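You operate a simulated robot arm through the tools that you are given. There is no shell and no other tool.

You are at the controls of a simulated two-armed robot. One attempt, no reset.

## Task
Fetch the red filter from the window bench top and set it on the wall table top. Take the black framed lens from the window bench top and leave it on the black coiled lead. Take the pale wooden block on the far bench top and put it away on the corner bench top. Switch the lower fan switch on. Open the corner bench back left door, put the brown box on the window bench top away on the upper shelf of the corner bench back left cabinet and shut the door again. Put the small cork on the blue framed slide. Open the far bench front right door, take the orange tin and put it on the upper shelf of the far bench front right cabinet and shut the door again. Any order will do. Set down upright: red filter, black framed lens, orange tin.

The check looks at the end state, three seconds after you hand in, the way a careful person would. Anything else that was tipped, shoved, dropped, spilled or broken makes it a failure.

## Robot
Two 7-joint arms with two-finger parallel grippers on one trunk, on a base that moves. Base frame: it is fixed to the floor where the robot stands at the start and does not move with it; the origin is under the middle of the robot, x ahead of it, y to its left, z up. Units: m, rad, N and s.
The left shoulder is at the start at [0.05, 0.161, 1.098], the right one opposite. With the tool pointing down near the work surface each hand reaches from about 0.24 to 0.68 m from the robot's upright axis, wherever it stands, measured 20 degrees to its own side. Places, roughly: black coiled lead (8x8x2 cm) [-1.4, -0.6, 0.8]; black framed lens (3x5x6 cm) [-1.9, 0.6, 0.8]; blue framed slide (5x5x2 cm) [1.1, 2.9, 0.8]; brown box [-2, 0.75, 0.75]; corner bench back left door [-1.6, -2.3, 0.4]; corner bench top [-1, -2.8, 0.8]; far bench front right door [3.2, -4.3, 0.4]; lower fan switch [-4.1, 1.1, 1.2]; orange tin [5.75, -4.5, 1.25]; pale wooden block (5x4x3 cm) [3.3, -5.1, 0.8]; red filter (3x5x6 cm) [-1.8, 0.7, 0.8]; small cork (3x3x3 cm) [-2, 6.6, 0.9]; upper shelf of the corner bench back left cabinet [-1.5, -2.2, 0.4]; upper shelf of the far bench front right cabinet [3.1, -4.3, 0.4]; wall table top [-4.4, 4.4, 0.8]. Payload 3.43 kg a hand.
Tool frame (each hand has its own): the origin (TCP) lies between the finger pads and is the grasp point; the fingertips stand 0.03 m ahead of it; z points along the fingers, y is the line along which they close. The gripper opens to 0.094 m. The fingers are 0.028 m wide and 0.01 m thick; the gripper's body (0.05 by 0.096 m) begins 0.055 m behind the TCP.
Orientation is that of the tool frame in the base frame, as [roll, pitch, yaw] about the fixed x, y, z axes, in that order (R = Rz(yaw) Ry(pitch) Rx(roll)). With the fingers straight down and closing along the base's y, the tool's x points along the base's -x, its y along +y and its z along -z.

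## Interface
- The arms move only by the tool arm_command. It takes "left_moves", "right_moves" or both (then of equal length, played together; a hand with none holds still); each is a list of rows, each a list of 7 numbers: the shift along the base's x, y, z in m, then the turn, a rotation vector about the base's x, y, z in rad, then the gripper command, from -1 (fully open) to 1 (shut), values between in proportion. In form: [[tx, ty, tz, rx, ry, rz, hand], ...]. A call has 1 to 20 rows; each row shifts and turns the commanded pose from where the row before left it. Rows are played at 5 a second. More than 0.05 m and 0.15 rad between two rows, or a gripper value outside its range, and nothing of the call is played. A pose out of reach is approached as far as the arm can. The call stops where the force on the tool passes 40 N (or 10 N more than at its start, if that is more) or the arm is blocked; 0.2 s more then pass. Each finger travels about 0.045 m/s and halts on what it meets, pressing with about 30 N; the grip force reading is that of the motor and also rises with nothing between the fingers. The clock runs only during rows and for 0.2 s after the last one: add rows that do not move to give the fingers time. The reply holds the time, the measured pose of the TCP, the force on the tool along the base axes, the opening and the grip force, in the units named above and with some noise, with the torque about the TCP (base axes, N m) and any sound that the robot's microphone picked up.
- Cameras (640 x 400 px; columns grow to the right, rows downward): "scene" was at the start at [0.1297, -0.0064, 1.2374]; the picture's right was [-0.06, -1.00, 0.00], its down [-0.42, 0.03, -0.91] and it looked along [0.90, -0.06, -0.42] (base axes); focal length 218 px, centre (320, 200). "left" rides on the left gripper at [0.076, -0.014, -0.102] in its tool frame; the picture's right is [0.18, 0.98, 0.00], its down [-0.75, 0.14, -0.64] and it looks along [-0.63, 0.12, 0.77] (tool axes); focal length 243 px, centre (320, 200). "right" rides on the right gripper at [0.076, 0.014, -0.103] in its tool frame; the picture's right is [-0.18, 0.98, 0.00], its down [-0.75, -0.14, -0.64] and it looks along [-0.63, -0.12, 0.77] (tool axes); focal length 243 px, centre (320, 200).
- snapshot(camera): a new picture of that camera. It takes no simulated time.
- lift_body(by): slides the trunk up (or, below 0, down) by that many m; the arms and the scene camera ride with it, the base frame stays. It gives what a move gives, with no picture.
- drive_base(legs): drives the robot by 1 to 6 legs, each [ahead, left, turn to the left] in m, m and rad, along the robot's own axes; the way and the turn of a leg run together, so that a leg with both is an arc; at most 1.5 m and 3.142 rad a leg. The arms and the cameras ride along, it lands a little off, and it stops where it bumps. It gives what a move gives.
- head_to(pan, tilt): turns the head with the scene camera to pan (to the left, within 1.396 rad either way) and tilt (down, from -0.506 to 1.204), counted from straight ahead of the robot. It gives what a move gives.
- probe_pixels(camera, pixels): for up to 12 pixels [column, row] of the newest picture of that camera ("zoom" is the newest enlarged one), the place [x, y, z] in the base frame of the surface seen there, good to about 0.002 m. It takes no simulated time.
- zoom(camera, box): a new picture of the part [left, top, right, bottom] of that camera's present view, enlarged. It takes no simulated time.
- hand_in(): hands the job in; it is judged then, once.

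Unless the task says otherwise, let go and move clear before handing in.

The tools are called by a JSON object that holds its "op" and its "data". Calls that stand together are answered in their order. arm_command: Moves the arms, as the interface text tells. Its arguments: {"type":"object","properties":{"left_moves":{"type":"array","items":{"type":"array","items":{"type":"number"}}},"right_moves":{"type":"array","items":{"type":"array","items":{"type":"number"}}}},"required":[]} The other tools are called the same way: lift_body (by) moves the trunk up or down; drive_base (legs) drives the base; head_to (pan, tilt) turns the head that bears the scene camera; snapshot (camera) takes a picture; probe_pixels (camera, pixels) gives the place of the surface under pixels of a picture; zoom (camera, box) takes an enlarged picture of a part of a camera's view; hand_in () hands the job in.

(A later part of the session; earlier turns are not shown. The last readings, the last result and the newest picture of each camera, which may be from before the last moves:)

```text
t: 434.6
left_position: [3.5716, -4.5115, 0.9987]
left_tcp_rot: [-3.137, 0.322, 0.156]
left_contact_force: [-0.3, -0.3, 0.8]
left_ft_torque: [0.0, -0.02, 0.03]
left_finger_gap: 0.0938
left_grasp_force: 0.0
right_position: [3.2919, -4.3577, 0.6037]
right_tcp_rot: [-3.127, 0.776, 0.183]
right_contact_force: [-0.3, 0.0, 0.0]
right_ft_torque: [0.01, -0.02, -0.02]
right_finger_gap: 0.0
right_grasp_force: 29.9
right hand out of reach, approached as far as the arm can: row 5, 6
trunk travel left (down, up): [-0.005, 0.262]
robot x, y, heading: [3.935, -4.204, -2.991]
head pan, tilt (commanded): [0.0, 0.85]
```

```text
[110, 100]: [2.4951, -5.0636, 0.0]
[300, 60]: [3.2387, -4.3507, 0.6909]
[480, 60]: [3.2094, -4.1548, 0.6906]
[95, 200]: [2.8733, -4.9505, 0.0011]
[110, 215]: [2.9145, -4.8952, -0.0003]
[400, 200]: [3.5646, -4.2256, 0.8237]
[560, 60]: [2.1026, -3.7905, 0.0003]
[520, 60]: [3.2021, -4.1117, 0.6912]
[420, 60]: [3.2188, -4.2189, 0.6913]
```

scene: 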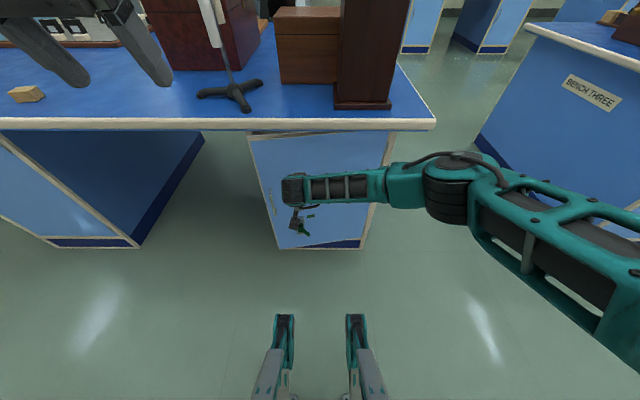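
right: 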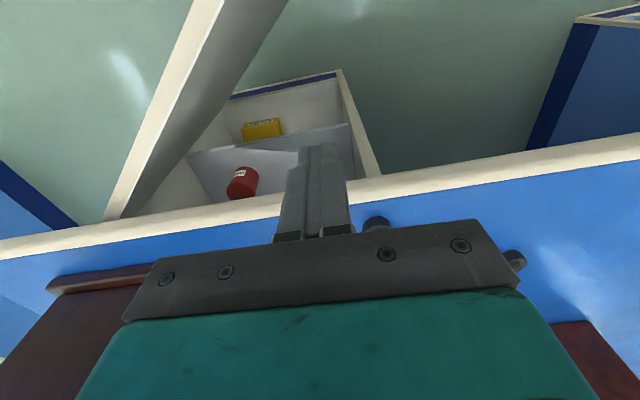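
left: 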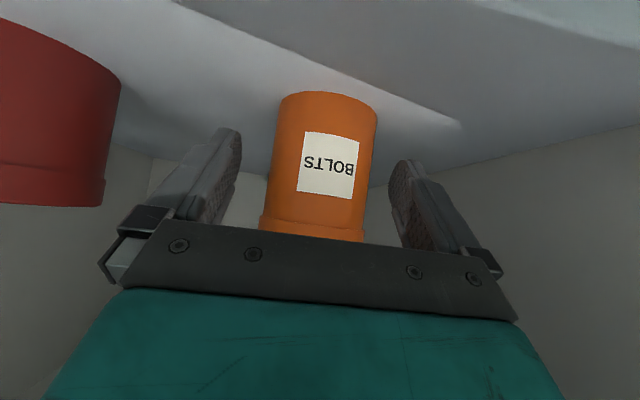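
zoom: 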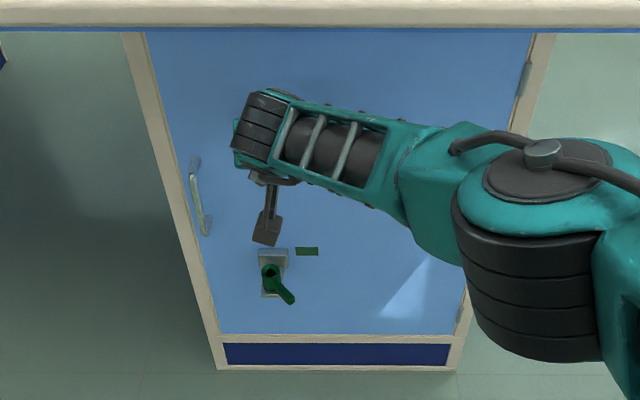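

The door plane matches its original closed line, so it's shut with the tin inside. Backing off, raising the right arm, then going for the pale wooden block to my left.

{"op": "drive_base", "data": {"legs": [[-0.3, 0, 0]]}}

{"op": "arm_command", "data": {"right_moves": [[0.0161, 0.0262, 0.0308, 0.0069, -0.0456, 0, 1], [0.0161, 0.0262, 0.0308, 0.0069, -0.0456, 0, 1], [0.0161, 0.0262, 0.0308, 0.0069, -0.0456, 0, 1], [0.0161, 0.0262, 0.0308, 0.0069, -0.0456, 0, 1], [0.0161, 0.0262, 0.0308, 0.0069, -0.0456, 0, 1], [0.0161, 0.0262, 0.0308, 0.0069, -0.0456, 0, 0], [0.0161, 0.0262, 0.0308, 0.0069, -0.0456, 0, -1], [0.0161, 0.0262, 0.0308, 0.0069, -0.0456, 0, -1], [0.0161, 0.0262, 0.0308, 0.0069, -0.0456, 0, -1], [0.0161, 0.0262, 0.0308, 0.0069, -0.0456, 0, -1], [0.0161, 0.0262, 0.0308, 0.0069, -0.0456, 0, -1], [0.0161, 0.0262, 0.0308, 0.0069, -0.0456, 0, -1], [0.0161, 0.0262, 0.0308, 0.0069, -0.0456, 0, -1]]}}

{"op": "lift_body", "data": {"by": 0.12}}

{"op": "drive_base", "data": {"legs": [[0, 0.55, 0]]}}

{"op": "head_to", "data": {"pan": 0.0, "tilt": 0.7}}

{"op": "snapshot", "data": {"camera": "scene"}}

```text
t: 436.6
left_position: [3.8687, -4.4653, 0.9977]
left_tcp_rot: [-3.136, 0.324, 0.157]
left_contact_force: [0.2, 0.2, -0.7]
left_ft_torque: [0.0, -0.02, 0.01]
left_finger_gap: 0.0941
left_grasp_force: 0.0
right_position: [3.5891, -4.3118, 0.6049]
right_tcp_rot: [-3.129, 0.775, 0.181]
right_contact_force: [-0.7, 0.3, 0.5]
right_ft_torque: [0.0, -0.03, -0.02]
right_finger_gap: 0.0
right_grasp_force: 30.0
trunk travel left (down, up): [-0.005, 0.262]
robot x, y, heading: [4.2367, -4.1634, -2.996]
head pan, tilt (commanded): [0.0, 0.85]
```

```text
t: 439.4
left_position: [3.8694, -4.4657, 0.9988]
left_tcp_rot: [-3.136, 0.322, 0.156]
left_contact_force: [0.2, 0.4, 0.2]
left_ft_torque: [-0.01, -0.02, -0.02]
left_finger_gap: 0.0941
left_grasp_force: 0.0
right_position: [3.7981, -3.9716, 1.0067]
right_tcp_rot: [3.139, 0.175, 0.174]
right_contact_force: [0.3, -0.4, -0.8]
right_ft_torque: [-0.01, 0.03, -0.01]
right_finger_gap: 0.094
right_grasp_force: 0.0
trunk travel left (down, up): [-0.005, 0.262]
robot x, y, heading: [4.2334, -4.1632, -2.995]
head pan, tilt (commanded): [0.0, 0.85]
```

```text
t: 440.9
left_position: [3.8686, -4.4657, 1.1195]
left_tcp_rot: [-3.136, 0.319, 0.155]
left_contact_force: [0.2, 0.4, 0.6]
left_ft_torque: [-0.02, -0.05, 0.0]
left_finger_gap: 0.0939
left_grasp_force: 0.1
right_position: [3.799, -3.9711, 1.1254]
right_tcp_rot: [3.138, 0.178, 0.173]
right_contact_force: [0.1, 0.3, 1.1]
right_ft_torque: [0.01, 0.03, 0.04]
right_finger_gap: 0.0943
right_grasp_force: 0.1
trunk travel left (down, up): [-0.125, 0.142]
robot x, y, heading: [4.2356, -4.163, -2.995]
head pan, tilt (commanded): [0.0, 0.85]
```

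```text
t: 446.2
left_position: [3.9527, -5.0107, 1.119]
left_tcp_rot: [-3.136, 0.322, 0.159]
left_contact_force: [0.3, 0.9, 1.4]
left_ft_torque: [-0.03, -0.01, -0.01]
left_finger_gap: 0.094
left_grasp_force: 0.0
right_position: [3.8784, -4.5161, 1.1258]
right_tcp_rot: [3.139, 0.178, 0.179]
right_contact_force: [0.5, -0.1, 0.0]
right_ft_torque: [0.01, 0.01, 0.01]
right_finger_gap: 0.0942
right_grasp_force: 0.1
trunk travel left (down, up): [-0.125, 0.142]
robot x, y, heading: [4.3122, -4.7039, -2.991]
head pan, tilt (commanded): [0.0, 0.85]
```

```text
t: 446.9
left_position: [3.9532, -5.01, 1.1188]
left_tcp_rot: [-3.136, 0.321, 0.159]
left_contact_force: [-0.1, 0.3, -0.6]
left_ft_torque: [-0.01, 0.0, -0.03]
left_finger_gap: 0.094
left_grasp_force: 0.0
right_position: [3.8783, -4.5155, 1.1268]
right_tcp_rot: [3.139, 0.178, 0.177]
right_contact_force: [0.4, 0.4, 0.2]
right_ft_torque: [0.0, 0.0, 0.02]
right_finger_gap: 0.094
right_grasp_force: 0.1
trunk travel left (down, up): [-0.125, 0.142]
robot x, y, heading: [4.3135, -4.7048, -2.984]
head pan, tilt (commanded): [0.0, 0.7]
```

```text
taken
```

scene: 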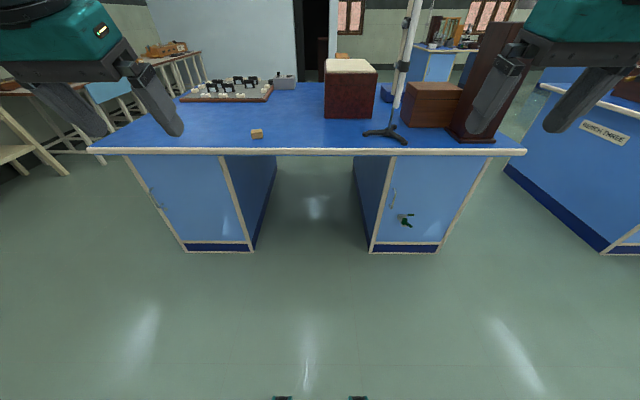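

{"op": "zoom", "data": {"camera": "scene", "box": [237, 115, 277, 150]}}

{"op": "probe_pixels", "data": {"camera": "zoom", "pixels": [[250, 170], [390, 160], [400, 230], [270, 250], [320, 200], [240, 195], [330, 165], [320, 340], [320, 310], [250, 240], [410, 170]]}}

```text
11.43 times, centred on (257, 132) of scene
```

zoom: 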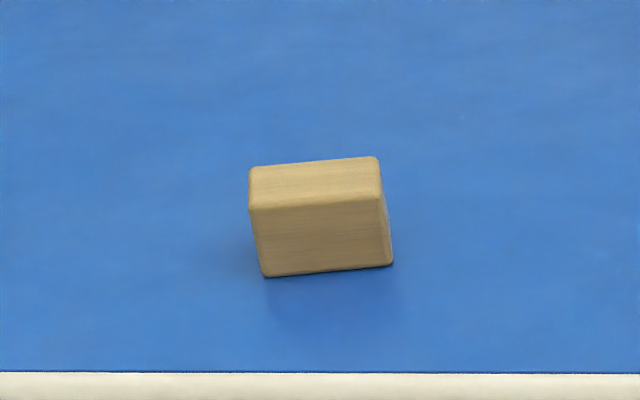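

```text
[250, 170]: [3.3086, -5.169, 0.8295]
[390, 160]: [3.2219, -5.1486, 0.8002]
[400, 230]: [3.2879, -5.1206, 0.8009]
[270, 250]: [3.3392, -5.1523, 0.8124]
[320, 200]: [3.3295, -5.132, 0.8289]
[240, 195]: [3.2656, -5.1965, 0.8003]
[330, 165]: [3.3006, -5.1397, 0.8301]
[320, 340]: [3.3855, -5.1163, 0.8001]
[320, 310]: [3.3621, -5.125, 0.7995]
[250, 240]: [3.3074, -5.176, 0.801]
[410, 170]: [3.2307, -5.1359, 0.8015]
```

{"op": "probe_pixels", "data": {"camera": "zoom", "pixels": [[255, 203], [376, 190], [256, 172], [372, 163], [265, 272], [390, 260], [260, 212], [378, 200]]}}

```text
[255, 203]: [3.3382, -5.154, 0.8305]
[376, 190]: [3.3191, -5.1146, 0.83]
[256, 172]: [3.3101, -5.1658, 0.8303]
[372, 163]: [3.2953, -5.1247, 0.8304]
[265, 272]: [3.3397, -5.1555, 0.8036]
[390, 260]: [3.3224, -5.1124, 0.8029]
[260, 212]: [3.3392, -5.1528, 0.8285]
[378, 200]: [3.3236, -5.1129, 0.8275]
```

The block (≈5×4×3 cm) is centred at (3.316,-5.140), turned so its long side lies at ~112°. Driving up to it.

{"op": "drive_base", "data": {"legs": [[0.52, 0.13, -0.004]]}}

{"op": "head_to", "data": {"pan": 0.2, "tilt": 0.9}}

{"op": "snapshot", "data": {"camera": "scene"}}

```text
t: 450.0
left_position: [3.4611, -5.2148, 1.1193]
left_tcp_rot: [-3.137, 0.321, 0.158]
left_contact_force: [-1.0, -1.0, -0.2]
left_ft_torque: [0.0, 0.01, 0.01]
left_finger_gap: 0.0941
left_grasp_force: 0.1
right_position: [3.3895, -4.7195, 1.1258]
right_tcp_rot: [3.139, 0.178, 0.173]
right_contact_force: [-0.5, 0.2, 0.6]
right_ft_torque: [-0.04, 0.04, -0.04]
right_finger_gap: 0.0941
right_grasp_force: 0.0
trunk travel left (down, up): [-0.125, 0.142]
robot x, y, heading: [3.8216, -4.9105, -2.996]
head pan, tilt (commanded): [0.0, 0.7]
```

```text
t: 450.8
left_position: [3.4615, -5.2134, 1.1183]
left_tcp_rot: [-3.136, 0.322, 0.157]
left_contact_force: [0.2, 0.5, 1.0]
left_ft_torque: [0.0, -0.02, 0.0]
left_finger_gap: 0.094
left_grasp_force: 0.1
right_position: [3.3909, -4.7196, 1.1267]
right_tcp_rot: [3.138, 0.18, 0.173]
right_contact_force: [-0.6, 0.0, -0.3]
right_ft_torque: [0.0, 0.04, -0.02]
right_finger_gap: 0.0941
right_grasp_force: 0.1
trunk travel left (down, up): [-0.125, 0.142]
robot x, y, heading: [3.826, -4.9108, -2.999]
head pan, tilt (commanded): [0.201, 0.901]
```

```text
taken
```

scene: 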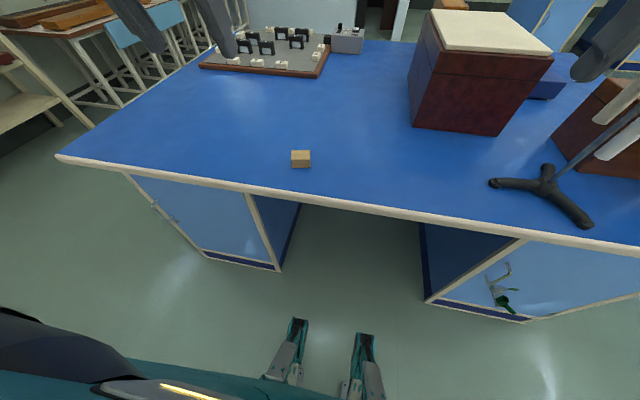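

{"op": "zoom", "data": {"camera": "scene", "box": [280, 142, 320, 174]}}

{"op": "probe_pixels", "data": {"camera": "zoom", "pixels": [[320, 160], [220, 200], [320, 260], [220, 120], [420, 120], [240, 150], [400, 150], [240, 260], [400, 260]]}}

```text
12.50 times, centred on (300, 158) of scene
```

zoom: 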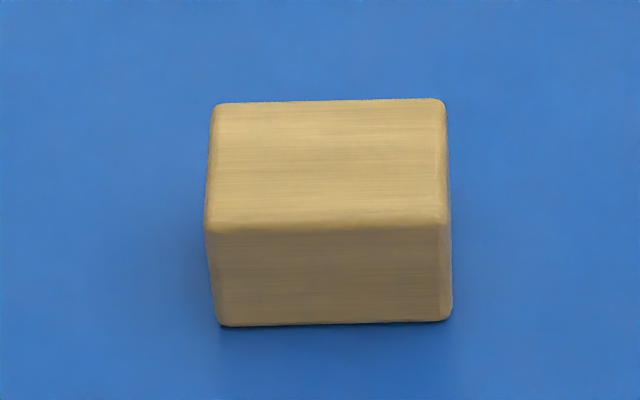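

```text
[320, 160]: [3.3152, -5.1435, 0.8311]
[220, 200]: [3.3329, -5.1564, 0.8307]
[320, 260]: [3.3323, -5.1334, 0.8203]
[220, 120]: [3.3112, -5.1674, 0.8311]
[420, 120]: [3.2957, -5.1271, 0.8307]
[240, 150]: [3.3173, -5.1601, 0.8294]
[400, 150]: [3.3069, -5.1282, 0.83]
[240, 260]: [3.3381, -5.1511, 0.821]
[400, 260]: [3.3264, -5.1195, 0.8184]
```

{"op": "arm_command", "data": {"left_moves": [[-0.0244, 0.0118, -0.033, 0.0084, -0.053, 0.035, -1], [-0.0244, 0.0118, -0.033, 0.0084, -0.053, 0.035, -1], [-0.0244, 0.0118, -0.033, 0.0084, -0.053, 0.035, -1], [-0.0244, 0.0118, -0.033, 0.0084, -0.053, 0.035, -1], [-0.0244, 0.0118, -0.033, 0.0084, -0.053, 0.035, -1], [-0.0245, 0.0119, -0.033, 0.0084, -0.053, 0.035, -1], [0, 0, 0, 0, 0, 0, -1]]}}

{"op": "snapshot", "data": {"camera": "left"}}

```text
t: 452.4
left_position: [3.315, -5.1433, 0.921]
left_tcp_rot: [3.113, 0.002, 0.363]
left_contact_force: [0.4, 0.4, 1.1]
left_ft_torque: [0.0, 0.02, 0.02]
left_finger_gap: 0.094
left_grasp_force: 0.1
right_position: [3.3908, -4.7187, 1.126]
right_tcp_rot: [3.138, 0.18, 0.174]
right_contact_force: [-0.2, 0.1, -0.2]
right_ft_torque: [-0.01, 0.03, 0.03]
right_finger_gap: 0.0939
right_grasp_force: 0.0
trunk travel left (down, up): [-0.125, 0.142]
robot x, y, heading: [3.8276, -4.9092, -2.997]
head pan, tilt (commanded): [0.201, 0.901]
```

```text
taken
```

left: 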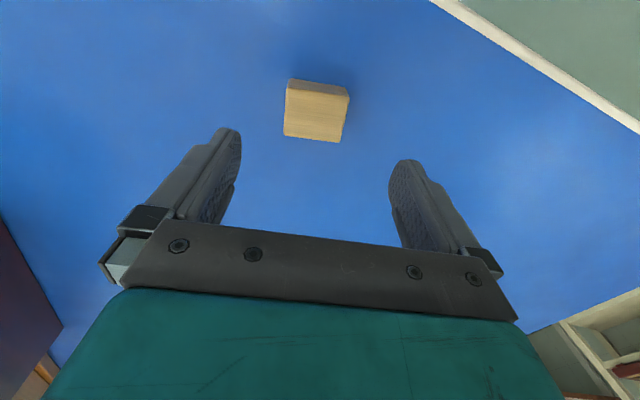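

Block is centred between the fingers. Descending and closing.

{"op": "arm_command", "data": {"left_moves": [[0, 0.0005, -0.03, 0, 0, 0, -1], [0, 0, -0.03, 0, 0, 0, -1], [0, 0, -0.022, 0, 0, 0, -1], [0, 0, 0, 0, 0, 0, -0.5], [0, 0, 0, 0, 0, 0, 0], [0, 0, 0, 0, 0, 0, 1], [0, 0, 0, 0, 0, 0, 1], [0, 0, 0, 0, 0, 0, 1], [0, 0, 0, 0, 0, 0, 1]]}}

{"op": "snapshot", "data": {"camera": "left"}}

```text
t: 454.4
left_position: [3.3155, -5.1425, 0.8382]
left_tcp_rot: [3.114, 0.002, 0.364]
left_contact_force: [0.1, -0.3, 0.2]
left_ft_torque: [0.0, -0.02, 0.0]
left_finger_gap: 0.049
left_grasp_force: 29.8
right_position: [3.3904, -4.7188, 1.1257]
right_tcp_rot: [3.137, 0.179, 0.173]
right_contact_force: [-0.3, 0.2, -0.7]
right_ft_torque: [-0.01, -0.01, -0.01]
right_finger_gap: 0.0939
right_grasp_force: 0.0
trunk travel left (down, up): [-0.125, 0.142]
robot x, y, heading: [3.8243, -4.9104, -2.992]
head pan, tilt (commanded): [0.201, 0.901]
```

```text
taken
```

left: 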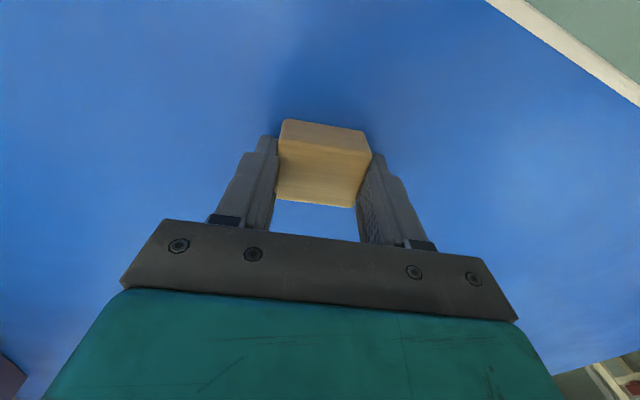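

Gripped (0.049). Lifting and tucking, then backing out toward the aisle.

{"op": "arm_command", "data": {"left_moves": [[0, 0, 0.03, 0, 0, 0, 1], [0, 0, 0.04, 0, 0, 0, 1], [0.02, -0.006, 0.04, 0, 0, 0, 1], [0.025, -0.008, 0.038, 0, 0, 0, 1], [0.025, -0.008, 0.038, 0, 0, 0, 1], [0.025, -0.008, 0.038, 0, 0, 0, 1], [0.025, -0.008, 0.038, 0, 0, 0, 1], [0.025, -0.007, 0.03, 0, 0, 0, 1]]}}

{"op": "drive_base", "data": {"legs": [[-0.55, 0, 0], [0, -1.35, 0]]}}

{"op": "head_to", "data": {"pan": 0.0, "tilt": 0.4}}

{"op": "snapshot", "data": {"camera": "scene"}}

```text
t: 456.2
left_position: [3.4611, -5.1881, 1.1315]
left_tcp_rot: [3.114, 0.002, 0.363]
left_contact_force: [-0.4, 0.6, 0.3]
left_ft_torque: [-0.01, -0.01, 0.05]
left_finger_gap: 0.0489
left_grasp_force: 30.1
right_position: [3.3898, -4.7209, 1.1275]
right_tcp_rot: [3.138, 0.181, 0.175]
right_contact_force: [0.3, 0.1, 0.1]
right_ft_torque: [0.0, 0.02, 0.0]
right_finger_gap: 0.094
right_grasp_force: 0.0
trunk travel left (down, up): [-0.125, 0.142]
robot x, y, heading: [3.8231, -4.9125, -2.997]
head pan, tilt (commanded): [0.201, 0.901]
```

```text
t: 470.9
left_position: [3.8105, -3.774, 1.1306]
left_tcp_rot: [3.115, 0.002, 0.355]
left_contact_force: [0.0, 0.0, 0.4]
left_ft_torque: [0.0, 0.02, -0.03]
left_finger_gap: 0.049
left_grasp_force: 29.7
right_position: [3.7429, -3.3072, 1.126]
right_tcp_rot: [3.139, 0.176, 0.168]
right_contact_force: [-0.6, -1.2, 1.3]
right_ft_torque: [-0.01, -0.02, -0.03]
right_finger_gap: 0.0942
right_grasp_force: 0.2
trunk travel left (down, up): [-0.125, 0.142]
robot x, y, heading: [4.1734, -3.4983, -2.999]
head pan, tilt (commanded): [0.201, 0.901]
```

```text
t: 471.8
left_position: [3.81, -3.7749, 1.1311]
left_tcp_rot: [3.115, 0.001, 0.358]
left_contact_force: [0.0, 0.4, -0.9]
left_ft_torque: [0.0, -0.02, 0.0]
left_finger_gap: 0.0488
left_grasp_force: 29.8
right_position: [3.7436, -3.3068, 1.1268]
right_tcp_rot: [3.139, 0.178, 0.167]
right_contact_force: [0.0, 0.5, 1.0]
right_ft_torque: [-0.01, 0.0, 0.03]
right_finger_gap: 0.0939
right_grasp_force: 0.1
trunk travel left (down, up): [-0.125, 0.142]
robot x, y, heading: [4.1775, -3.498, -3.001]
head pan, tilt (commanded): [0.0, 0.4]
```

```text
taken
```

scene: 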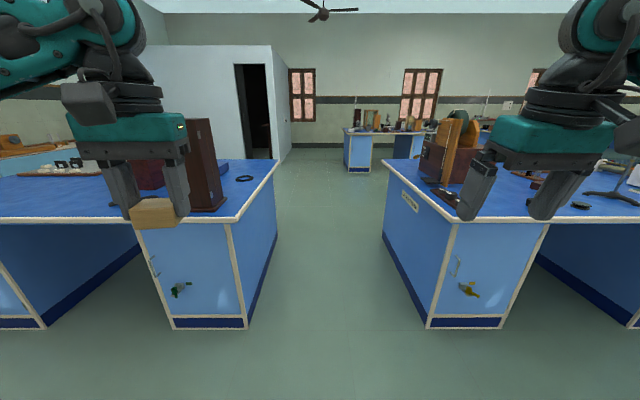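

{"op": "probe_pixels", "data": {"camera": "scene", "pixels": [[198, 122], [214, 150], [225, 205], [450, 120], [432, 170], [470, 115], [278, 165], [384, 162]]}}

{"op": "lift_body", "data": {"by": 0.14}}

{"op": "drive_base", "data": {"legs": [[0, -0.1, 0.006]]}}

```text
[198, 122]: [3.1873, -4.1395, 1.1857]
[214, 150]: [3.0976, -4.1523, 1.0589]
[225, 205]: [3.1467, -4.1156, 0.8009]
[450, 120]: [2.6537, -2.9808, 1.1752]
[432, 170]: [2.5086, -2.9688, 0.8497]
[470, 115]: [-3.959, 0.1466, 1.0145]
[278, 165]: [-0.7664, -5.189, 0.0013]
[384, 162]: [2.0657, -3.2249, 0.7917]
```

```text
t: 473.5
left_position: [3.81, -3.7758, 1.2701]
left_tcp_rot: [3.112, 0.002, 0.359]
left_contact_force: [0.4, 1.0, -1.4]
left_ft_torque: [0.02, -0.01, -0.01]
left_finger_gap: 0.0488
left_grasp_force: 29.7
right_position: [3.7422, -3.307, 1.2653]
right_tcp_rot: [3.138, 0.18, 0.168]
right_contact_force: [0.1, 0.5, 0.5]
right_ft_torque: [0.01, -0.01, 0.02]
right_finger_gap: 0.094
right_grasp_force: 0.1
trunk travel left (down, up): [-0.265, 0.002]
robot x, y, heading: [4.1728, -3.501, -2.995]
head pan, tilt (commanded): [0.0, 0.4]
```

```text
t: 475.1
left_position: [3.7957, -3.6777, 1.2707]
left_tcp_rot: [3.112, 0.002, 0.364]
left_contact_force: [0.4, 0.5, 0.2]
left_ft_torque: [-0.02, -0.02, -0.04]
left_finger_gap: 0.0486
left_grasp_force: 30.4
right_position: [3.7275, -3.2092, 1.2657]
right_tcp_rot: [3.138, 0.178, 0.174]
right_contact_force: [-0.4, 0.5, 0.4]
right_ft_torque: [-0.04, 0.01, 0.02]
right_finger_gap: 0.0941
right_grasp_force: 0.0
trunk travel left (down, up): [-0.265, 0.002]
robot x, y, heading: [4.1652, -3.3991, -2.994]
head pan, tilt (commanded): [0.0, 0.4]
```

{"op": "drive_base", "data": {"legs": [[1.4, 0, 0], [1.35, 0, 0], [0.3, -0.9, 0]]}}

{"op": "head_to", "data": {"pan": 0.0, "tilt": 0.5}}

{"op": "snapshot", "data": {"camera": "scene"}}

```text
t: 496.3
left_position: [0.6368, -3.2529, 1.2715]
left_tcp_rot: [3.115, 0.003, 0.37]
left_contact_force: [0.4, -0.2, -0.5]
left_ft_torque: [-0.01, 0.03, -0.01]
left_finger_gap: 0.0488
left_grasp_force: 29.9
right_position: [0.5634, -2.7864, 1.2663]
right_tcp_rot: [3.138, 0.177, 0.181]
right_contact_force: [0.1, -0.1, 0.7]
right_ft_torque: [0.0, 0.01, 0.01]
right_finger_gap: 0.0942
right_grasp_force: 0.2
trunk travel left (down, up): [-0.265, 0.002]
robot x, y, heading: [0.9977, -2.9788, -2.985]
head pan, tilt (commanded): [0.0, 0.4]
```

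```text
t: 497.0
left_position: [0.6364, -3.2528, 1.2711]
left_tcp_rot: [3.114, 0.001, 0.371]
left_contact_force: [-0.7, 0.5, -1.1]
left_ft_torque: [0.02, -0.01, -0.02]
left_finger_gap: 0.0488
left_grasp_force: 30.4
right_position: [0.5641, -2.786, 1.2658]
right_tcp_rot: [3.14, 0.177, 0.182]
right_contact_force: [-0.7, 0.2, -0.2]
right_ft_torque: [-0.02, -0.04, 0.01]
right_finger_gap: 0.094
right_grasp_force: 0.1
trunk travel left (down, up): [-0.265, 0.002]
robot x, y, heading: [0.9982, -2.9744, -2.987]
head pan, tilt (commanded): [0.0, 0.499]
```

```text
taken
```

scene: 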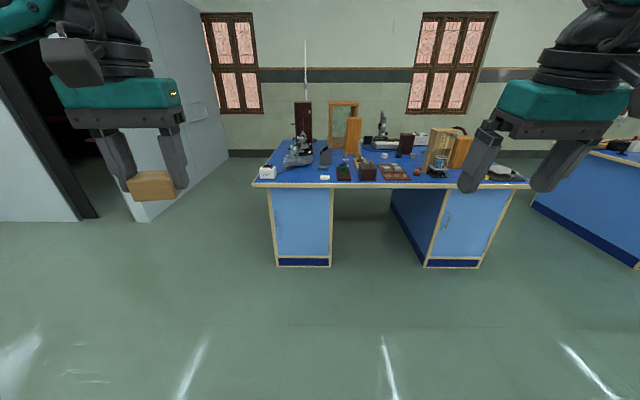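

{"op": "drive_base", "data": {"legs": [[0.75, 0, -0.007]]}}

{"op": "head_to", "data": {"pan": 0.0, "tilt": 0.6}}

{"op": "snapshot", "data": {"camera": "scene"}}

{"op": "zoom", "data": {"camera": "scene", "box": [180, 90, 470, 240]}}

```text
t: 501.1
left_position: [-0.1143, -3.3615, 1.2701]
left_tcp_rot: [3.114, 0.002, 0.358]
left_contact_force: [-0.2, 0.3, -0.5]
left_ft_torque: [0.02, -0.02, -0.01]
left_finger_gap: 0.0485
left_grasp_force: 29.8
right_position: [-0.1835, -2.8916, 1.2664]
right_tcp_rot: [3.138, 0.179, 0.169]
right_contact_force: [-1.1, 0.8, -0.4]
right_ft_torque: [-0.01, 0.02, -0.02]
right_finger_gap: 0.0942
right_grasp_force: 0.0
trunk travel left (down, up): [-0.265, 0.002]
robot x, y, heading: [0.248, -3.082, -2.999]
head pan, tilt (commanded): [0.0, 0.499]
```

```text
t: 501.8
left_position: [-0.1154, -3.3608, 1.2709]
left_tcp_rot: [3.113, 0.002, 0.358]
left_contact_force: [-0.6, 0.5, 0.2]
left_ft_torque: [-0.04, 0.01, 0.02]
left_finger_gap: 0.0487
left_grasp_force: 29.6
right_position: [-0.1814, -2.8923, 1.2668]
right_tcp_rot: [3.139, 0.178, 0.168]
right_contact_force: [-0.1, 0.5, 0.3]
right_ft_torque: [-0.04, 0.06, -0.01]
right_finger_gap: 0.094
right_grasp_force: 0.1
trunk travel left (down, up): [-0.265, 0.002]
robot x, y, heading: [0.2489, -3.0857, -2.995]
head pan, tilt (commanded): [0.0, 0.6]
```

```text
taken
```

scene: 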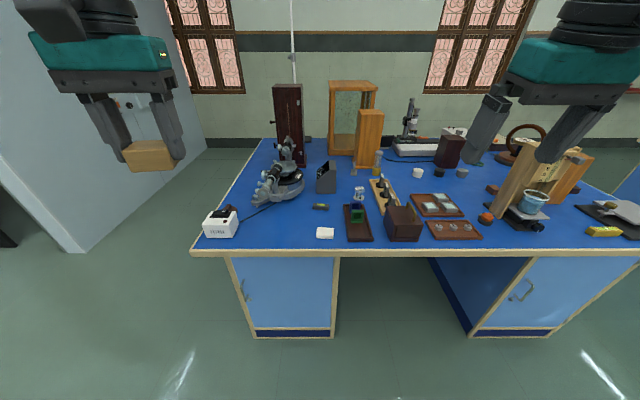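

```text
2.21 times, centred on (325, 165) of scene
```

zoom: 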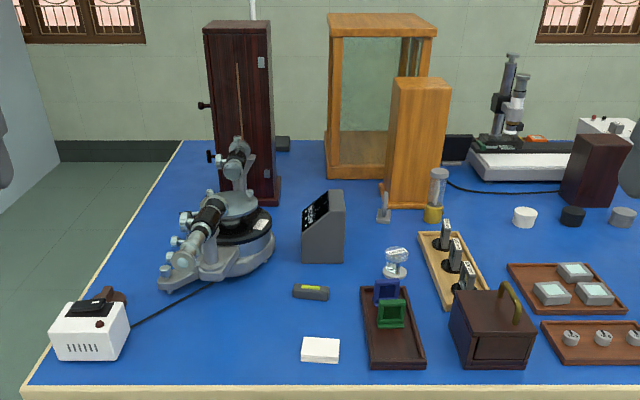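

There's a free patch near the front edge between the white box and the white card, around scene (280,232). Probing it.

{"op": "probe_pixels", "data": {"camera": "scene", "pixels": [[280, 232], [262, 232], [300, 232], [280, 222], [280, 243], [316, 232], [236, 225], [280, 250], [300, 218], [255, 215]]}}

```text
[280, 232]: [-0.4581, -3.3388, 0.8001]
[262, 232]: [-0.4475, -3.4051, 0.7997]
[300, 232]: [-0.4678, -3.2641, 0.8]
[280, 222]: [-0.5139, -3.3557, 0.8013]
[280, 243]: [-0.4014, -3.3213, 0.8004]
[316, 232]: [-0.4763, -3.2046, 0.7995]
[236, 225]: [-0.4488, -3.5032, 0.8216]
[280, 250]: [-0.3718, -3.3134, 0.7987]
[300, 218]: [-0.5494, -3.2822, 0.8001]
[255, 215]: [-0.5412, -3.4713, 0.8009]
```

{"op": "drive_base", "data": {"legs": [[0.25, 0, 0]]}}

{"op": "lift_body", "data": {"by": -0.14}}

{"op": "snapshot", "data": {"camera": "scene"}}

```text
t: 503.6
left_position: [-0.3637, -3.3981, 1.2707]
left_tcp_rot: [3.114, 0.001, 0.361]
left_contact_force: [-0.3, 0.1, 0.0]
left_ft_torque: [0.03, -0.02, -0.01]
left_finger_gap: 0.0487
left_grasp_force: 29.9
right_position: [-0.4318, -2.9304, 1.266]
right_tcp_rot: [3.139, 0.178, 0.17]
right_contact_force: [-0.7, 1.0, -0.2]
right_ft_torque: [0.01, 0.0, 0.02]
right_finger_gap: 0.0939
right_grasp_force: 0.0
trunk travel left (down, up): [-0.265, 0.002]
robot x, y, heading: [0.0046, -3.1205, -2.998]
head pan, tilt (commanded): [0.0, 0.6]
```

```text
t: 505.3
left_position: [-0.3617, -3.3985, 1.1325]
left_tcp_rot: [3.113, 0.001, 0.36]
left_contact_force: [0.1, -0.3, 0.0]
left_ft_torque: [-0.01, 0.0, -0.03]
left_finger_gap: 0.0487
left_grasp_force: 29.7
right_position: [-0.43, -2.9301, 1.1254]
right_tcp_rot: [3.139, 0.178, 0.17]
right_contact_force: [-1.0, -0.5, -0.4]
right_ft_torque: [0.0, 0.01, 0.01]
right_finger_gap: 0.094
right_grasp_force: 0.1
trunk travel left (down, up): [-0.125, 0.142]
robot x, y, heading: [0.0015, -3.1201, -2.992]
head pan, tilt (commanded): [0.0, 0.6]
```

```text
taken
```

scene: 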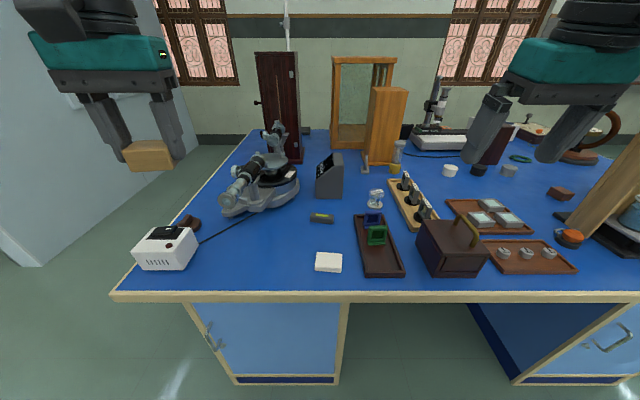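

{"op": "arm_command", "data": {"left_moves": [[-0.0214, 0.0089, -0.037, 0, 0, 0, 1], [-0.0214, 0.0089, -0.037, 0, 0, 0, 1], [-0.0214, 0.0089, -0.037, 0, 0, 0, 1], [-0.0214, 0.0089, -0.037, 0, 0, 0, 1], [-0.0214, 0.0089, -0.037, 0, 0, 0, 1], [-0.0214, 0.0089, -0.037, 0, 0, 0, 1], [0, 0, -0.03, 0, 0, 0, 1], [0, 0, -0.02, 0, 0, 0, 1], [0, 0, -0.01, 0, 0, 0, 1], [0, 0, 0, 0, 0, 0, 1]]}}

{"op": "snapshot", "data": {"camera": "scene"}}

{"op": "snapshot", "data": {"camera": "left"}}

```text
t: 507.5
left_position: [-0.4911, -3.3445, 0.8474]
left_tcp_rot: [3.114, 0.002, 0.358]
left_contact_force: [0.9, 0.3, -0.9]
left_ft_torque: [0.0, -0.01, -0.01]
left_finger_gap: 0.049
left_grasp_force: 30.0
right_position: [-0.4302, -2.9295, 1.1253]
right_tcp_rot: [3.139, 0.176, 0.169]
right_contact_force: [0.8, 0.6, 0.1]
right_ft_torque: [0.0, 0.01, -0.01]
right_finger_gap: 0.0939
right_grasp_force: 0.1
trunk travel left (down, up): [-0.125, 0.142]
robot x, y, heading: [0.0031, -3.1241, -2.997]
head pan, tilt (commanded): [0.0, 0.6]
```

```text
taken
```

scene: 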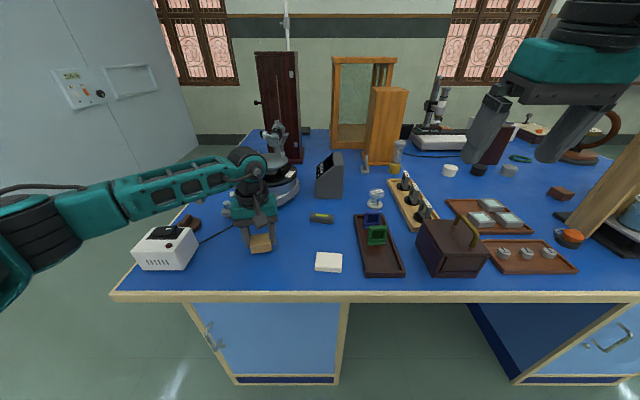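

```text
taken
```

left: 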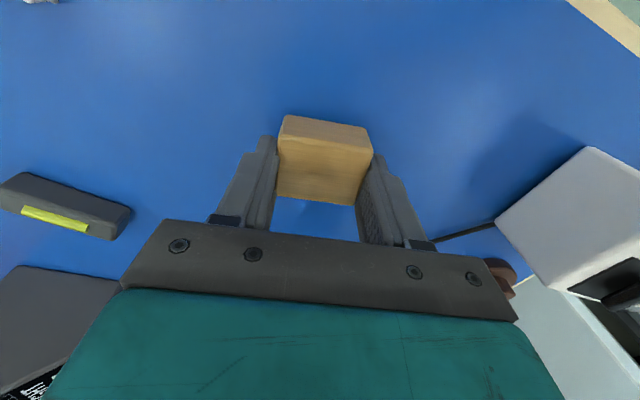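

{"op": "arm_command", "data": {"left_moves": [[0, 0, -0.005, 0, 0, 0, 1], [0, 0, -0.003, 0, 0, 0, 1], [0, 0, 0, 0, 0, 0, 1]]}}

{"op": "arm_command", "data": {"left_moves": [[0, 0, -0.002, 0, 0, 0, 1], [0, 0, 0, 0, 0, 0, 1]]}}

```text
t: 508.3
left_position: [-0.4904, -3.3439, 0.8404]
left_tcp_rot: [3.115, 0.003, 0.36]
left_contact_force: [0.8, -0.2, -0.7]
left_ft_torque: [-0.01, 0.0, 0.0]
left_finger_gap: 0.0488
left_grasp_force: 30.0
right_position: [-0.4306, -2.9292, 1.1256]
right_tcp_rot: [3.138, 0.177, 0.17]
right_contact_force: [0.0, 0.1, -0.4]
right_ft_torque: [0.0, -0.01, -0.02]
right_finger_gap: 0.094
right_grasp_force: 0.1
trunk travel left (down, up): [-0.125, 0.142]
robot x, y, heading: [0.0047, -3.122, -2.996]
head pan, tilt (commanded): [0.0, 0.6]
```

```text
t: 508.9
left_position: [-0.4902, -3.3443, 0.8394]
left_tcp_rot: [3.113, 0.001, 0.359]
left_contact_force: [0.3, 0.1, 1.1]
left_ft_torque: [0.0, 0.02, 0.01]
left_finger_gap: 0.0488
left_grasp_force: 30.0
right_position: [-0.4317, -2.9298, 1.1263]
right_tcp_rot: [3.139, 0.179, 0.172]
right_contact_force: [-0.2, 1.0, -0.5]
right_ft_torque: [-0.03, 0.0, 0.03]
right_finger_gap: 0.0941
right_grasp_force: 0.0
trunk travel left (down, up): [-0.125, 0.142]
robot x, y, heading: [0.002, -3.126, -3.003]
head pan, tilt (commanded): [0.0, 0.6]
```

Just touching down (force rising to ~1 N). Releasing and lifting away.

{"op": "arm_command", "data": {"left_moves": [[0, 0, -0.001, 0, 0, 0, 1], [0, 0, 0, 0, 0, 0, -0.2], [0, 0, 0, 0, 0, 0, -0.6], [0, 0, 0, 0, 0, 0, -0.8], [0, 0, 0.03, 0, 0, 0, -0.8], [0, 0, 0.045, 0, 0, 0, -0.8], [0, 0, 0.045, 0, 0, 0, -0.8], [0.02, 0, 0.04, 0, 0, 0, -1], [0.03, -0.01, 0.038, 0, 0, 0, -1], [0.03, -0.01, 0.038, 0, 0, 0, -1], [0.03, -0.01, 0.038, 0, 0, 0, -1]]}}

{"op": "snapshot", "data": {"camera": "scene"}}

{"op": "zoom", "data": {"camera": "scene", "box": [120, 190, 360, 300]}}

```text
t: 511.3
left_position: [-0.3797, -3.3743, 1.1126]
left_tcp_rot: [3.114, 0.003, 0.358]
left_contact_force: [0.3, -0.3, 0.5]
left_ft_torque: [0.0, 0.0, 0.0]
left_finger_gap: 0.0942
left_grasp_force: 0.0
right_position: [-0.4293, -2.9302, 1.1265]
right_tcp_rot: [3.141, 0.18, 0.171]
right_contact_force: [-0.1, 0.5, 0.1]
right_ft_torque: [0.0, 0.02, 0.01]
right_finger_gap: 0.0939
right_grasp_force: 0.1
trunk travel left (down, up): [-0.125, 0.142]
robot x, y, heading: [0.0016, -3.1238, -2.996]
head pan, tilt (commanded): [0.0, 0.6]
```

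```text
taken
```

scene: 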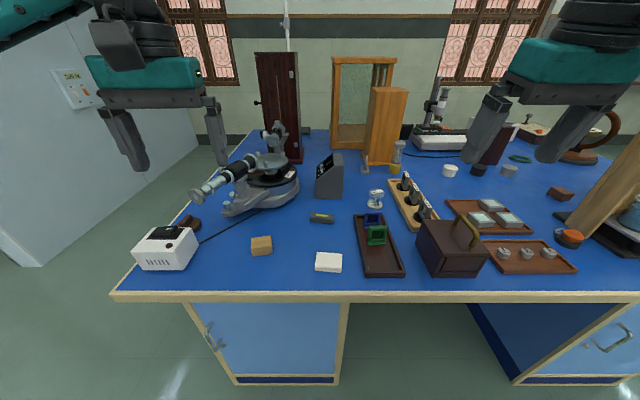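

```text
2.67 times, centred on (240, 245) of scene
```

zoom: 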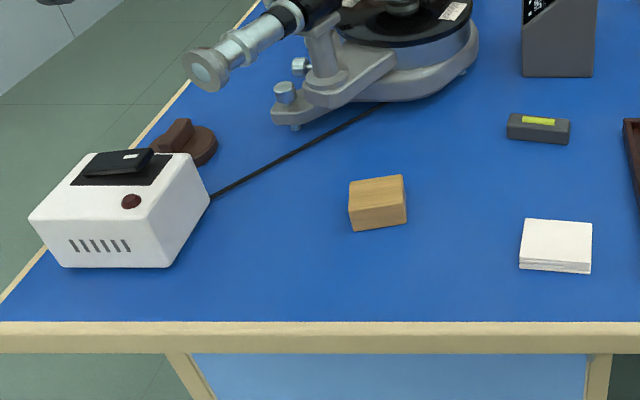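

The block is placed, but the spectrometer's telescope looks turned compared with the earlier picture (eyepiece now at (200,192)). I'll measure it.

{"op": "probe_pixels", "data": {"camera": "scene", "pixels": [[198, 193], [225, 178], [245, 165], [270, 185], [230, 212], [292, 172], [278, 130], [272, 150]]}}

{"op": "zoom", "data": {"camera": "scene", "box": [170, 110, 330, 230]}}

```text
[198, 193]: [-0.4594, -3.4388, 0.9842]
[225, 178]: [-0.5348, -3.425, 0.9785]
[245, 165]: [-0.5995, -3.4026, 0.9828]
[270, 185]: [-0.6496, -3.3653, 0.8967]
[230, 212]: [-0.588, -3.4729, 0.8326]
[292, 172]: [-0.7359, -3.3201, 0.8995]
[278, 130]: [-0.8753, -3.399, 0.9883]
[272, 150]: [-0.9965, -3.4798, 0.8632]
```

```text
3.33 times, centred on (250, 170) of scene
```

zoom: 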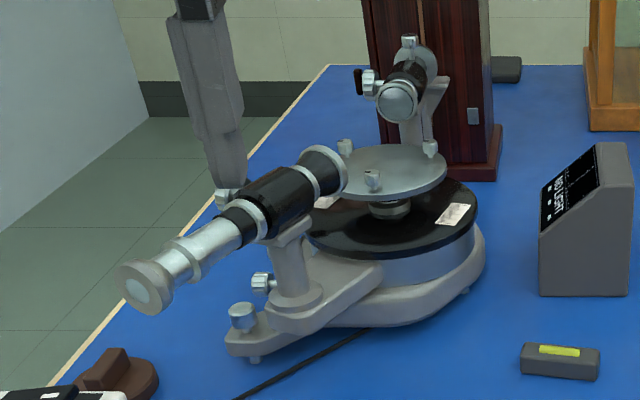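

The telescope's eyepiece is now at (-0.459,-3.439); by its earlier place in the picture it was near y≈-3.377, so my hand nudged the swivel arm while placing the block. I'll put it back gently with a closed fist from its −y side.

{"op": "arm_command", "data": {"left_moves": [[0.01, -0.042, 0, 0, 0, 0, 1], [0.01, -0.042, 0, 0, 0, 0, 1], [0.01, -0.042, 0, 0, 0, 0, 1], [-0.045, -0.0017, 0, 0, 0, 0, 1], [-0.045, -0.0017, 0, 0, 0, 0, 1], [-0.045, -0.0017, 0, 0, 0, 0, 1], [0, 0, -0.03, 0, 0, 0, 1], [0, 0, -0.03, 0, 0, 0, 1], [0, 0, -0.03, 0, 0, 0, 1], [0, 0, -0.03, 0, 0, 0, 1], [0, 0, 0, 0, 0, 0, 1]]}}

{"op": "snapshot", "data": {"camera": "scene"}}

{"op": "zoom", "data": {"camera": "scene", "box": [150, 110, 310, 230]}}

```text
t: 513.7
left_position: [-0.4851, -3.5049, 0.9939]
left_tcp_rot: [3.114, 0.005, 0.36]
left_contact_force: [0.2, 0.3, 0.2]
left_ft_torque: [-0.01, 0.0, 0.02]
left_finger_gap: 0.0002
left_grasp_force: 29.9
right_position: [-0.4297, -2.9298, 1.1262]
right_tcp_rot: [3.137, 0.177, 0.171]
right_contact_force: [-0.4, -0.9, 0.0]
right_ft_torque: [0.02, 0.03, 0.02]
right_finger_gap: 0.0938
right_grasp_force: 0.0
trunk travel left (down, up): [-0.125, 0.142]
robot x, y, heading: [-0.0017, -3.1198, -2.996]
head pan, tilt (commanded): [0.0, 0.6]
```

```text
taken
```

scene: 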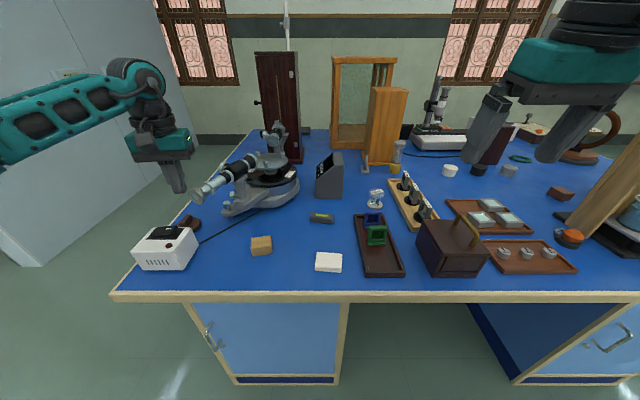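

```text
3.33 times, centred on (230, 170) of scene
```

zoom: 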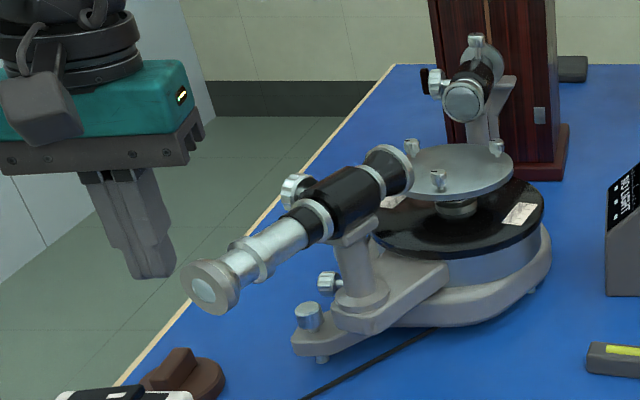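

The fist is beside the eyepiece on its −y side. Pushing +y in small steps.

{"op": "arm_command", "data": {"left_moves": [[0, 0.015, 0, 0, 0, 0, 1], [0, 0.015, 0, 0, 0, 0, 1], [0, 0.01, 0, 0, 0, 0, 1], [0, 0.01, 0, 0, 0, 0, 1], [0, 0.01, 0, 0, 0, 0, 1], [0, 0, 0, 0, 0, 0, 1]]}}

{"op": "zoom", "data": {"camera": "scene", "box": [150, 110, 310, 230]}}

```text
t: 515.1
left_position: [-0.4856, -3.4444, 0.9913]
left_tcp_rot: [3.113, 0.003, 0.36]
left_contact_force: [0.2, 0.7, -0.2]
left_ft_torque: [0.03, 0.0, -0.03]
left_finger_gap: 0.0001
left_grasp_force: 29.9
right_position: [-0.4297, -2.9295, 1.125]
right_tcp_rot: [3.139, 0.178, 0.174]
right_contact_force: [0.7, 0.7, 0.1]
right_ft_torque: [-0.01, 0.02, -0.03]
right_finger_gap: 0.0942
right_grasp_force: 0.0
trunk travel left (down, up): [-0.125, 0.142]
robot x, y, heading: [0.0042, -3.1242, -2.995]
head pan, tilt (commanded): [0.0, 0.6]
```

```text
3.33 times, centred on (230, 170) of scene
```

zoom: 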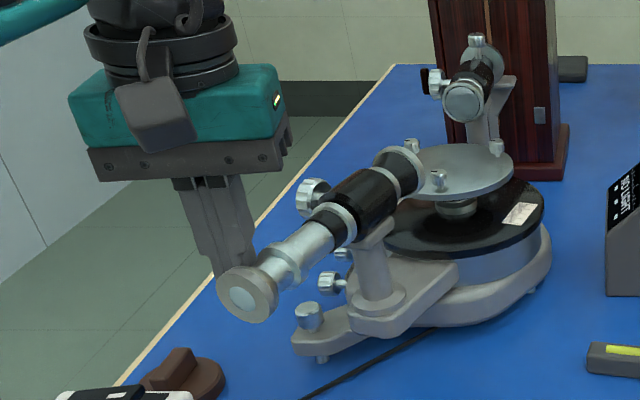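

It swivels freely about its axis; the eyepiece has moved from zoom (210,285) to (247,295). Its original place corresponds to about (313,316) in this zoom; continuing.

{"op": "arm_command", "data": {"left_moves": [[0, 0.01, 0, 0, 0, 0, 1], [0, 0.01, 0, 0, 0, 0, 1], [0, 0.008, 0, 0, 0, 0, 1], [0, 0, 0, 0, 0, 0, 1]]}}

{"op": "zoom", "data": {"camera": "scene", "box": [150, 110, 310, 230]}}

{"op": "snapshot", "data": {"camera": "scene"}}

```text
t: 516.1
left_position: [-0.486, -3.4163, 0.9916]
left_tcp_rot: [3.115, 0.003, 0.359]
left_contact_force: [0.5, 0.0, -0.5]
left_ft_torque: [0.0, 0.02, -0.04]
left_finger_gap: 0.0
left_grasp_force: 29.6
right_position: [-0.4308, -2.9298, 1.1262]
right_tcp_rot: [3.139, 0.179, 0.17]
right_contact_force: [-0.1, 0.3, 0.1]
right_ft_torque: [0.0, -0.02, -0.01]
right_finger_gap: 0.0941
right_grasp_force: 0.1
trunk travel left (down, up): [-0.125, 0.142]
robot x, y, heading: [0.006, -3.1223, -2.994]
head pan, tilt (commanded): [0.0, 0.6]
```

```text
3.33 times, centred on (230, 170) of scene
```

zoom: 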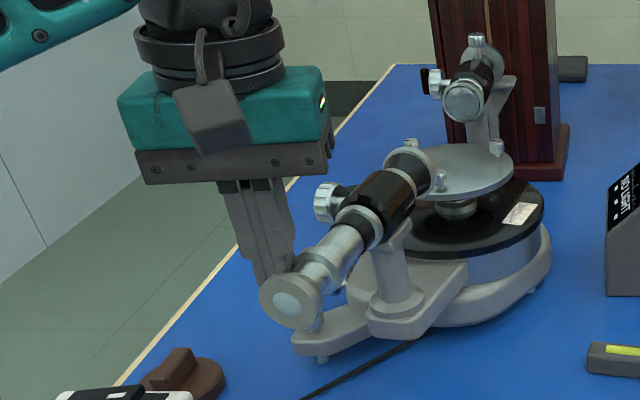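

```text
taken
```

scene: 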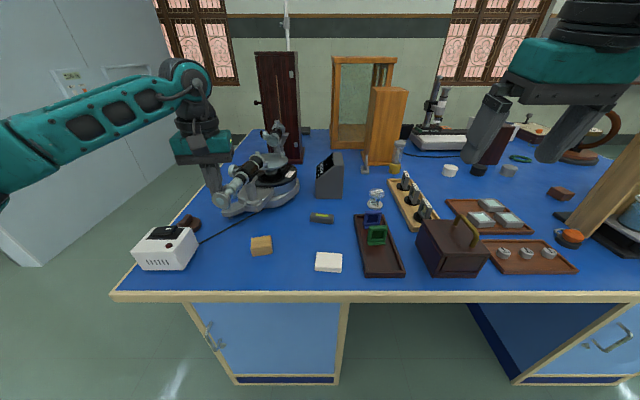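

{"op": "probe_pixels", "data": {"camera": "scene", "pixels": [[221, 201], [252, 165], [240, 180]]}}

```text
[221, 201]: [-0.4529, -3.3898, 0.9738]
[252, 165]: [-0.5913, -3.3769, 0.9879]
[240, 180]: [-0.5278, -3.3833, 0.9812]
```

The eyepiece is at (-0.453,-3.390), which projects to where it stood in my earlier picture from further back. Withdrawing the fist and checking from that same viewpoint.

{"op": "arm_command", "data": {"left_moves": [[0, -0.02, 0, 0, 0, 0, 1], [0, -0.03, 0, 0, 0, 0, 1], [0, -0.02, 0.04, 0, 0, 0, 1], [0, 0, 0.048, 0, 0, 0, 1], [0.03, 0, 0.038, 0, 0, 0, 1], [0.04, 0.01, 0.01, 0, 0, 0, -1], [0.04, 0.02, 0, 0, 0, 0, -1]]}}

{"op": "drive_base", "data": {"legs": [[-0.245, 0, 0]]}}

{"op": "lift_body", "data": {"by": 0.14}}

{"op": "snapshot", "data": {"camera": "scene"}}

{"op": "zoom", "data": {"camera": "scene", "box": [180, 90, 470, 240]}}

```text
t: 517.7
left_position: [-0.3743, -3.4583, 1.1284]
left_tcp_rot: [3.115, 0.003, 0.362]
left_contact_force: [0.6, -0.6, 0.6]
left_ft_torque: [0.01, -0.02, -0.01]
left_finger_gap: 0.0503
left_grasp_force: 0.1
right_position: [-0.4299, -2.9291, 1.1263]
right_tcp_rot: [3.138, 0.179, 0.172]
right_contact_force: [0.2, 0.4, 0.6]
right_ft_torque: [0.0, 0.05, 0.01]
right_finger_gap: 0.0939
right_grasp_force: 0.0
trunk travel left (down, up): [-0.125, 0.142]
robot x, y, heading: [0.0021, -3.124, -3.001]
head pan, tilt (commanded): [0.0, 0.6]
```

```text
t: 519.5
left_position: [-0.1377, -3.4245, 1.1297]
left_tcp_rot: [3.114, 0.001, 0.36]
left_contact_force: [-0.8, 0.0, -0.4]
left_ft_torque: [0.0, 0.02, 0.02]
left_finger_gap: 0.0942
left_grasp_force: 0.1
right_position: [-0.1923, -2.8944, 1.1264]
right_tcp_rot: [3.138, 0.179, 0.171]
right_contact_force: [-0.2, 0.9, -0.1]
right_ft_torque: [0.02, -0.01, -0.02]
right_finger_gap: 0.0942
right_grasp_force: 0.1
trunk travel left (down, up): [-0.125, 0.142]
robot x, y, heading: [0.2393, -3.0882, -2.994]
head pan, tilt (commanded): [0.0, 0.6]
```

```text
t: 521.1
left_position: [-0.1388, -3.4228, 1.2693]
left_tcp_rot: [3.113, 0.002, 0.359]
left_contact_force: [0.4, -0.9, 0.6]
left_ft_torque: [-0.01, -0.02, 0.0]
left_finger_gap: 0.0942
left_grasp_force: 0.0
right_position: [-0.1936, -2.8945, 1.2662]
right_tcp_rot: [3.139, 0.179, 0.171]
right_contact_force: [-0.2, -0.5, -0.1]
right_ft_torque: [0.02, 0.02, 0.0]
right_finger_gap: 0.094
right_grasp_force: 0.0
trunk travel left (down, up): [-0.265, 0.002]
robot x, y, heading: [0.2395, -3.0899, -2.996]
head pan, tilt (commanded): [0.0, 0.6]
```

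```text
taken
```

scene: 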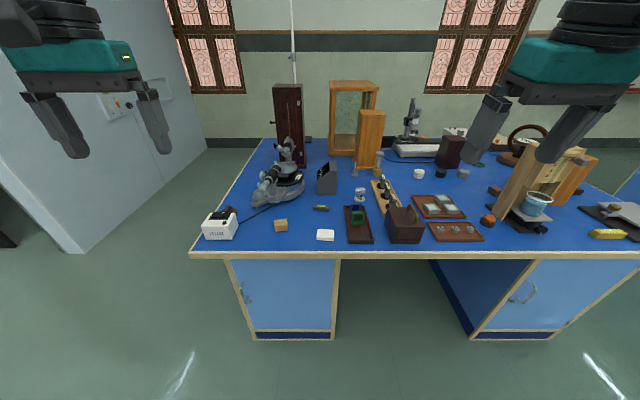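

```text
2.21 times, centred on (325, 165) of scene
```

zoom: 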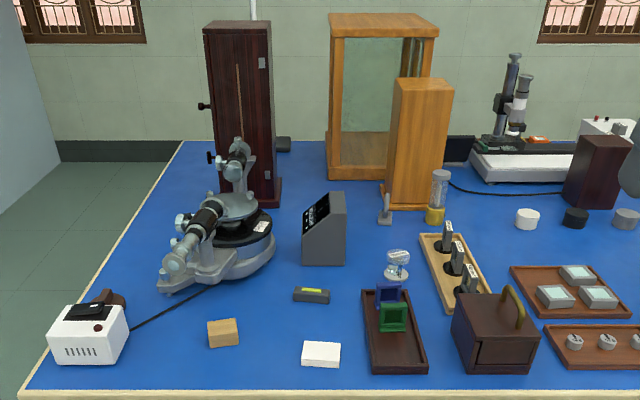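

The view matches my earlier one (barrel at zoom (207,215), eyepiece (177,260)), so the telescope is back and the block stands in free space. Next: the red filter. Driving back along the corridor to the window bench's +y end.

{"op": "lift_body", "data": {"by": -0.14}}

{"op": "drive_base", "data": {"legs": [[0, 0, -1.568], [1.5, -0.1, 0], [1.5, 0, 0], [1.5, 0, 0], [0.55, 0, 0]]}}

{"op": "snapshot", "data": {"camera": "scene"}}

```text
t: 522.8
left_position: [-0.1378, -3.4225, 1.1282]
left_tcp_rot: [3.112, 0.002, 0.36]
left_contact_force: [0.5, 0.0, -0.1]
left_ft_torque: [0.01, -0.02, 0.0]
left_finger_gap: 0.0938
left_grasp_force: 0.0
right_position: [-0.1927, -2.8941, 1.1265]
right_tcp_rot: [3.139, 0.178, 0.172]
right_contact_force: [0.4, -0.3, 0.5]
right_ft_torque: [-0.01, 0.0, 0.0]
right_finger_gap: 0.0941
right_grasp_force: 0.0
trunk travel left (down, up): [-0.125, 0.142]
robot x, y, heading: [0.2411, -3.0862, -2.996]
head pan, tilt (commanded): [0.0, 0.6]
```

```text
refused: leg 2 is longer than a leg can be; nothing moved
```

```text
taken
```

scene: 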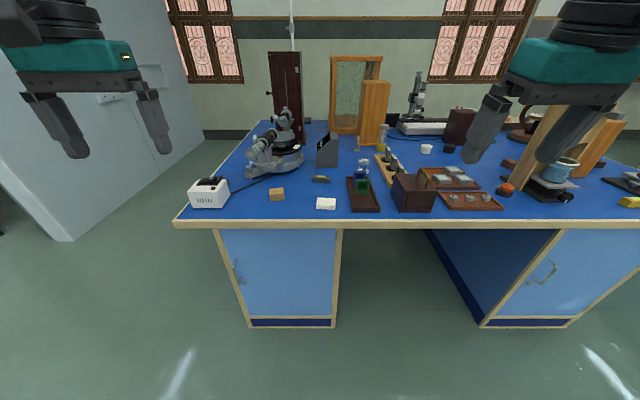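

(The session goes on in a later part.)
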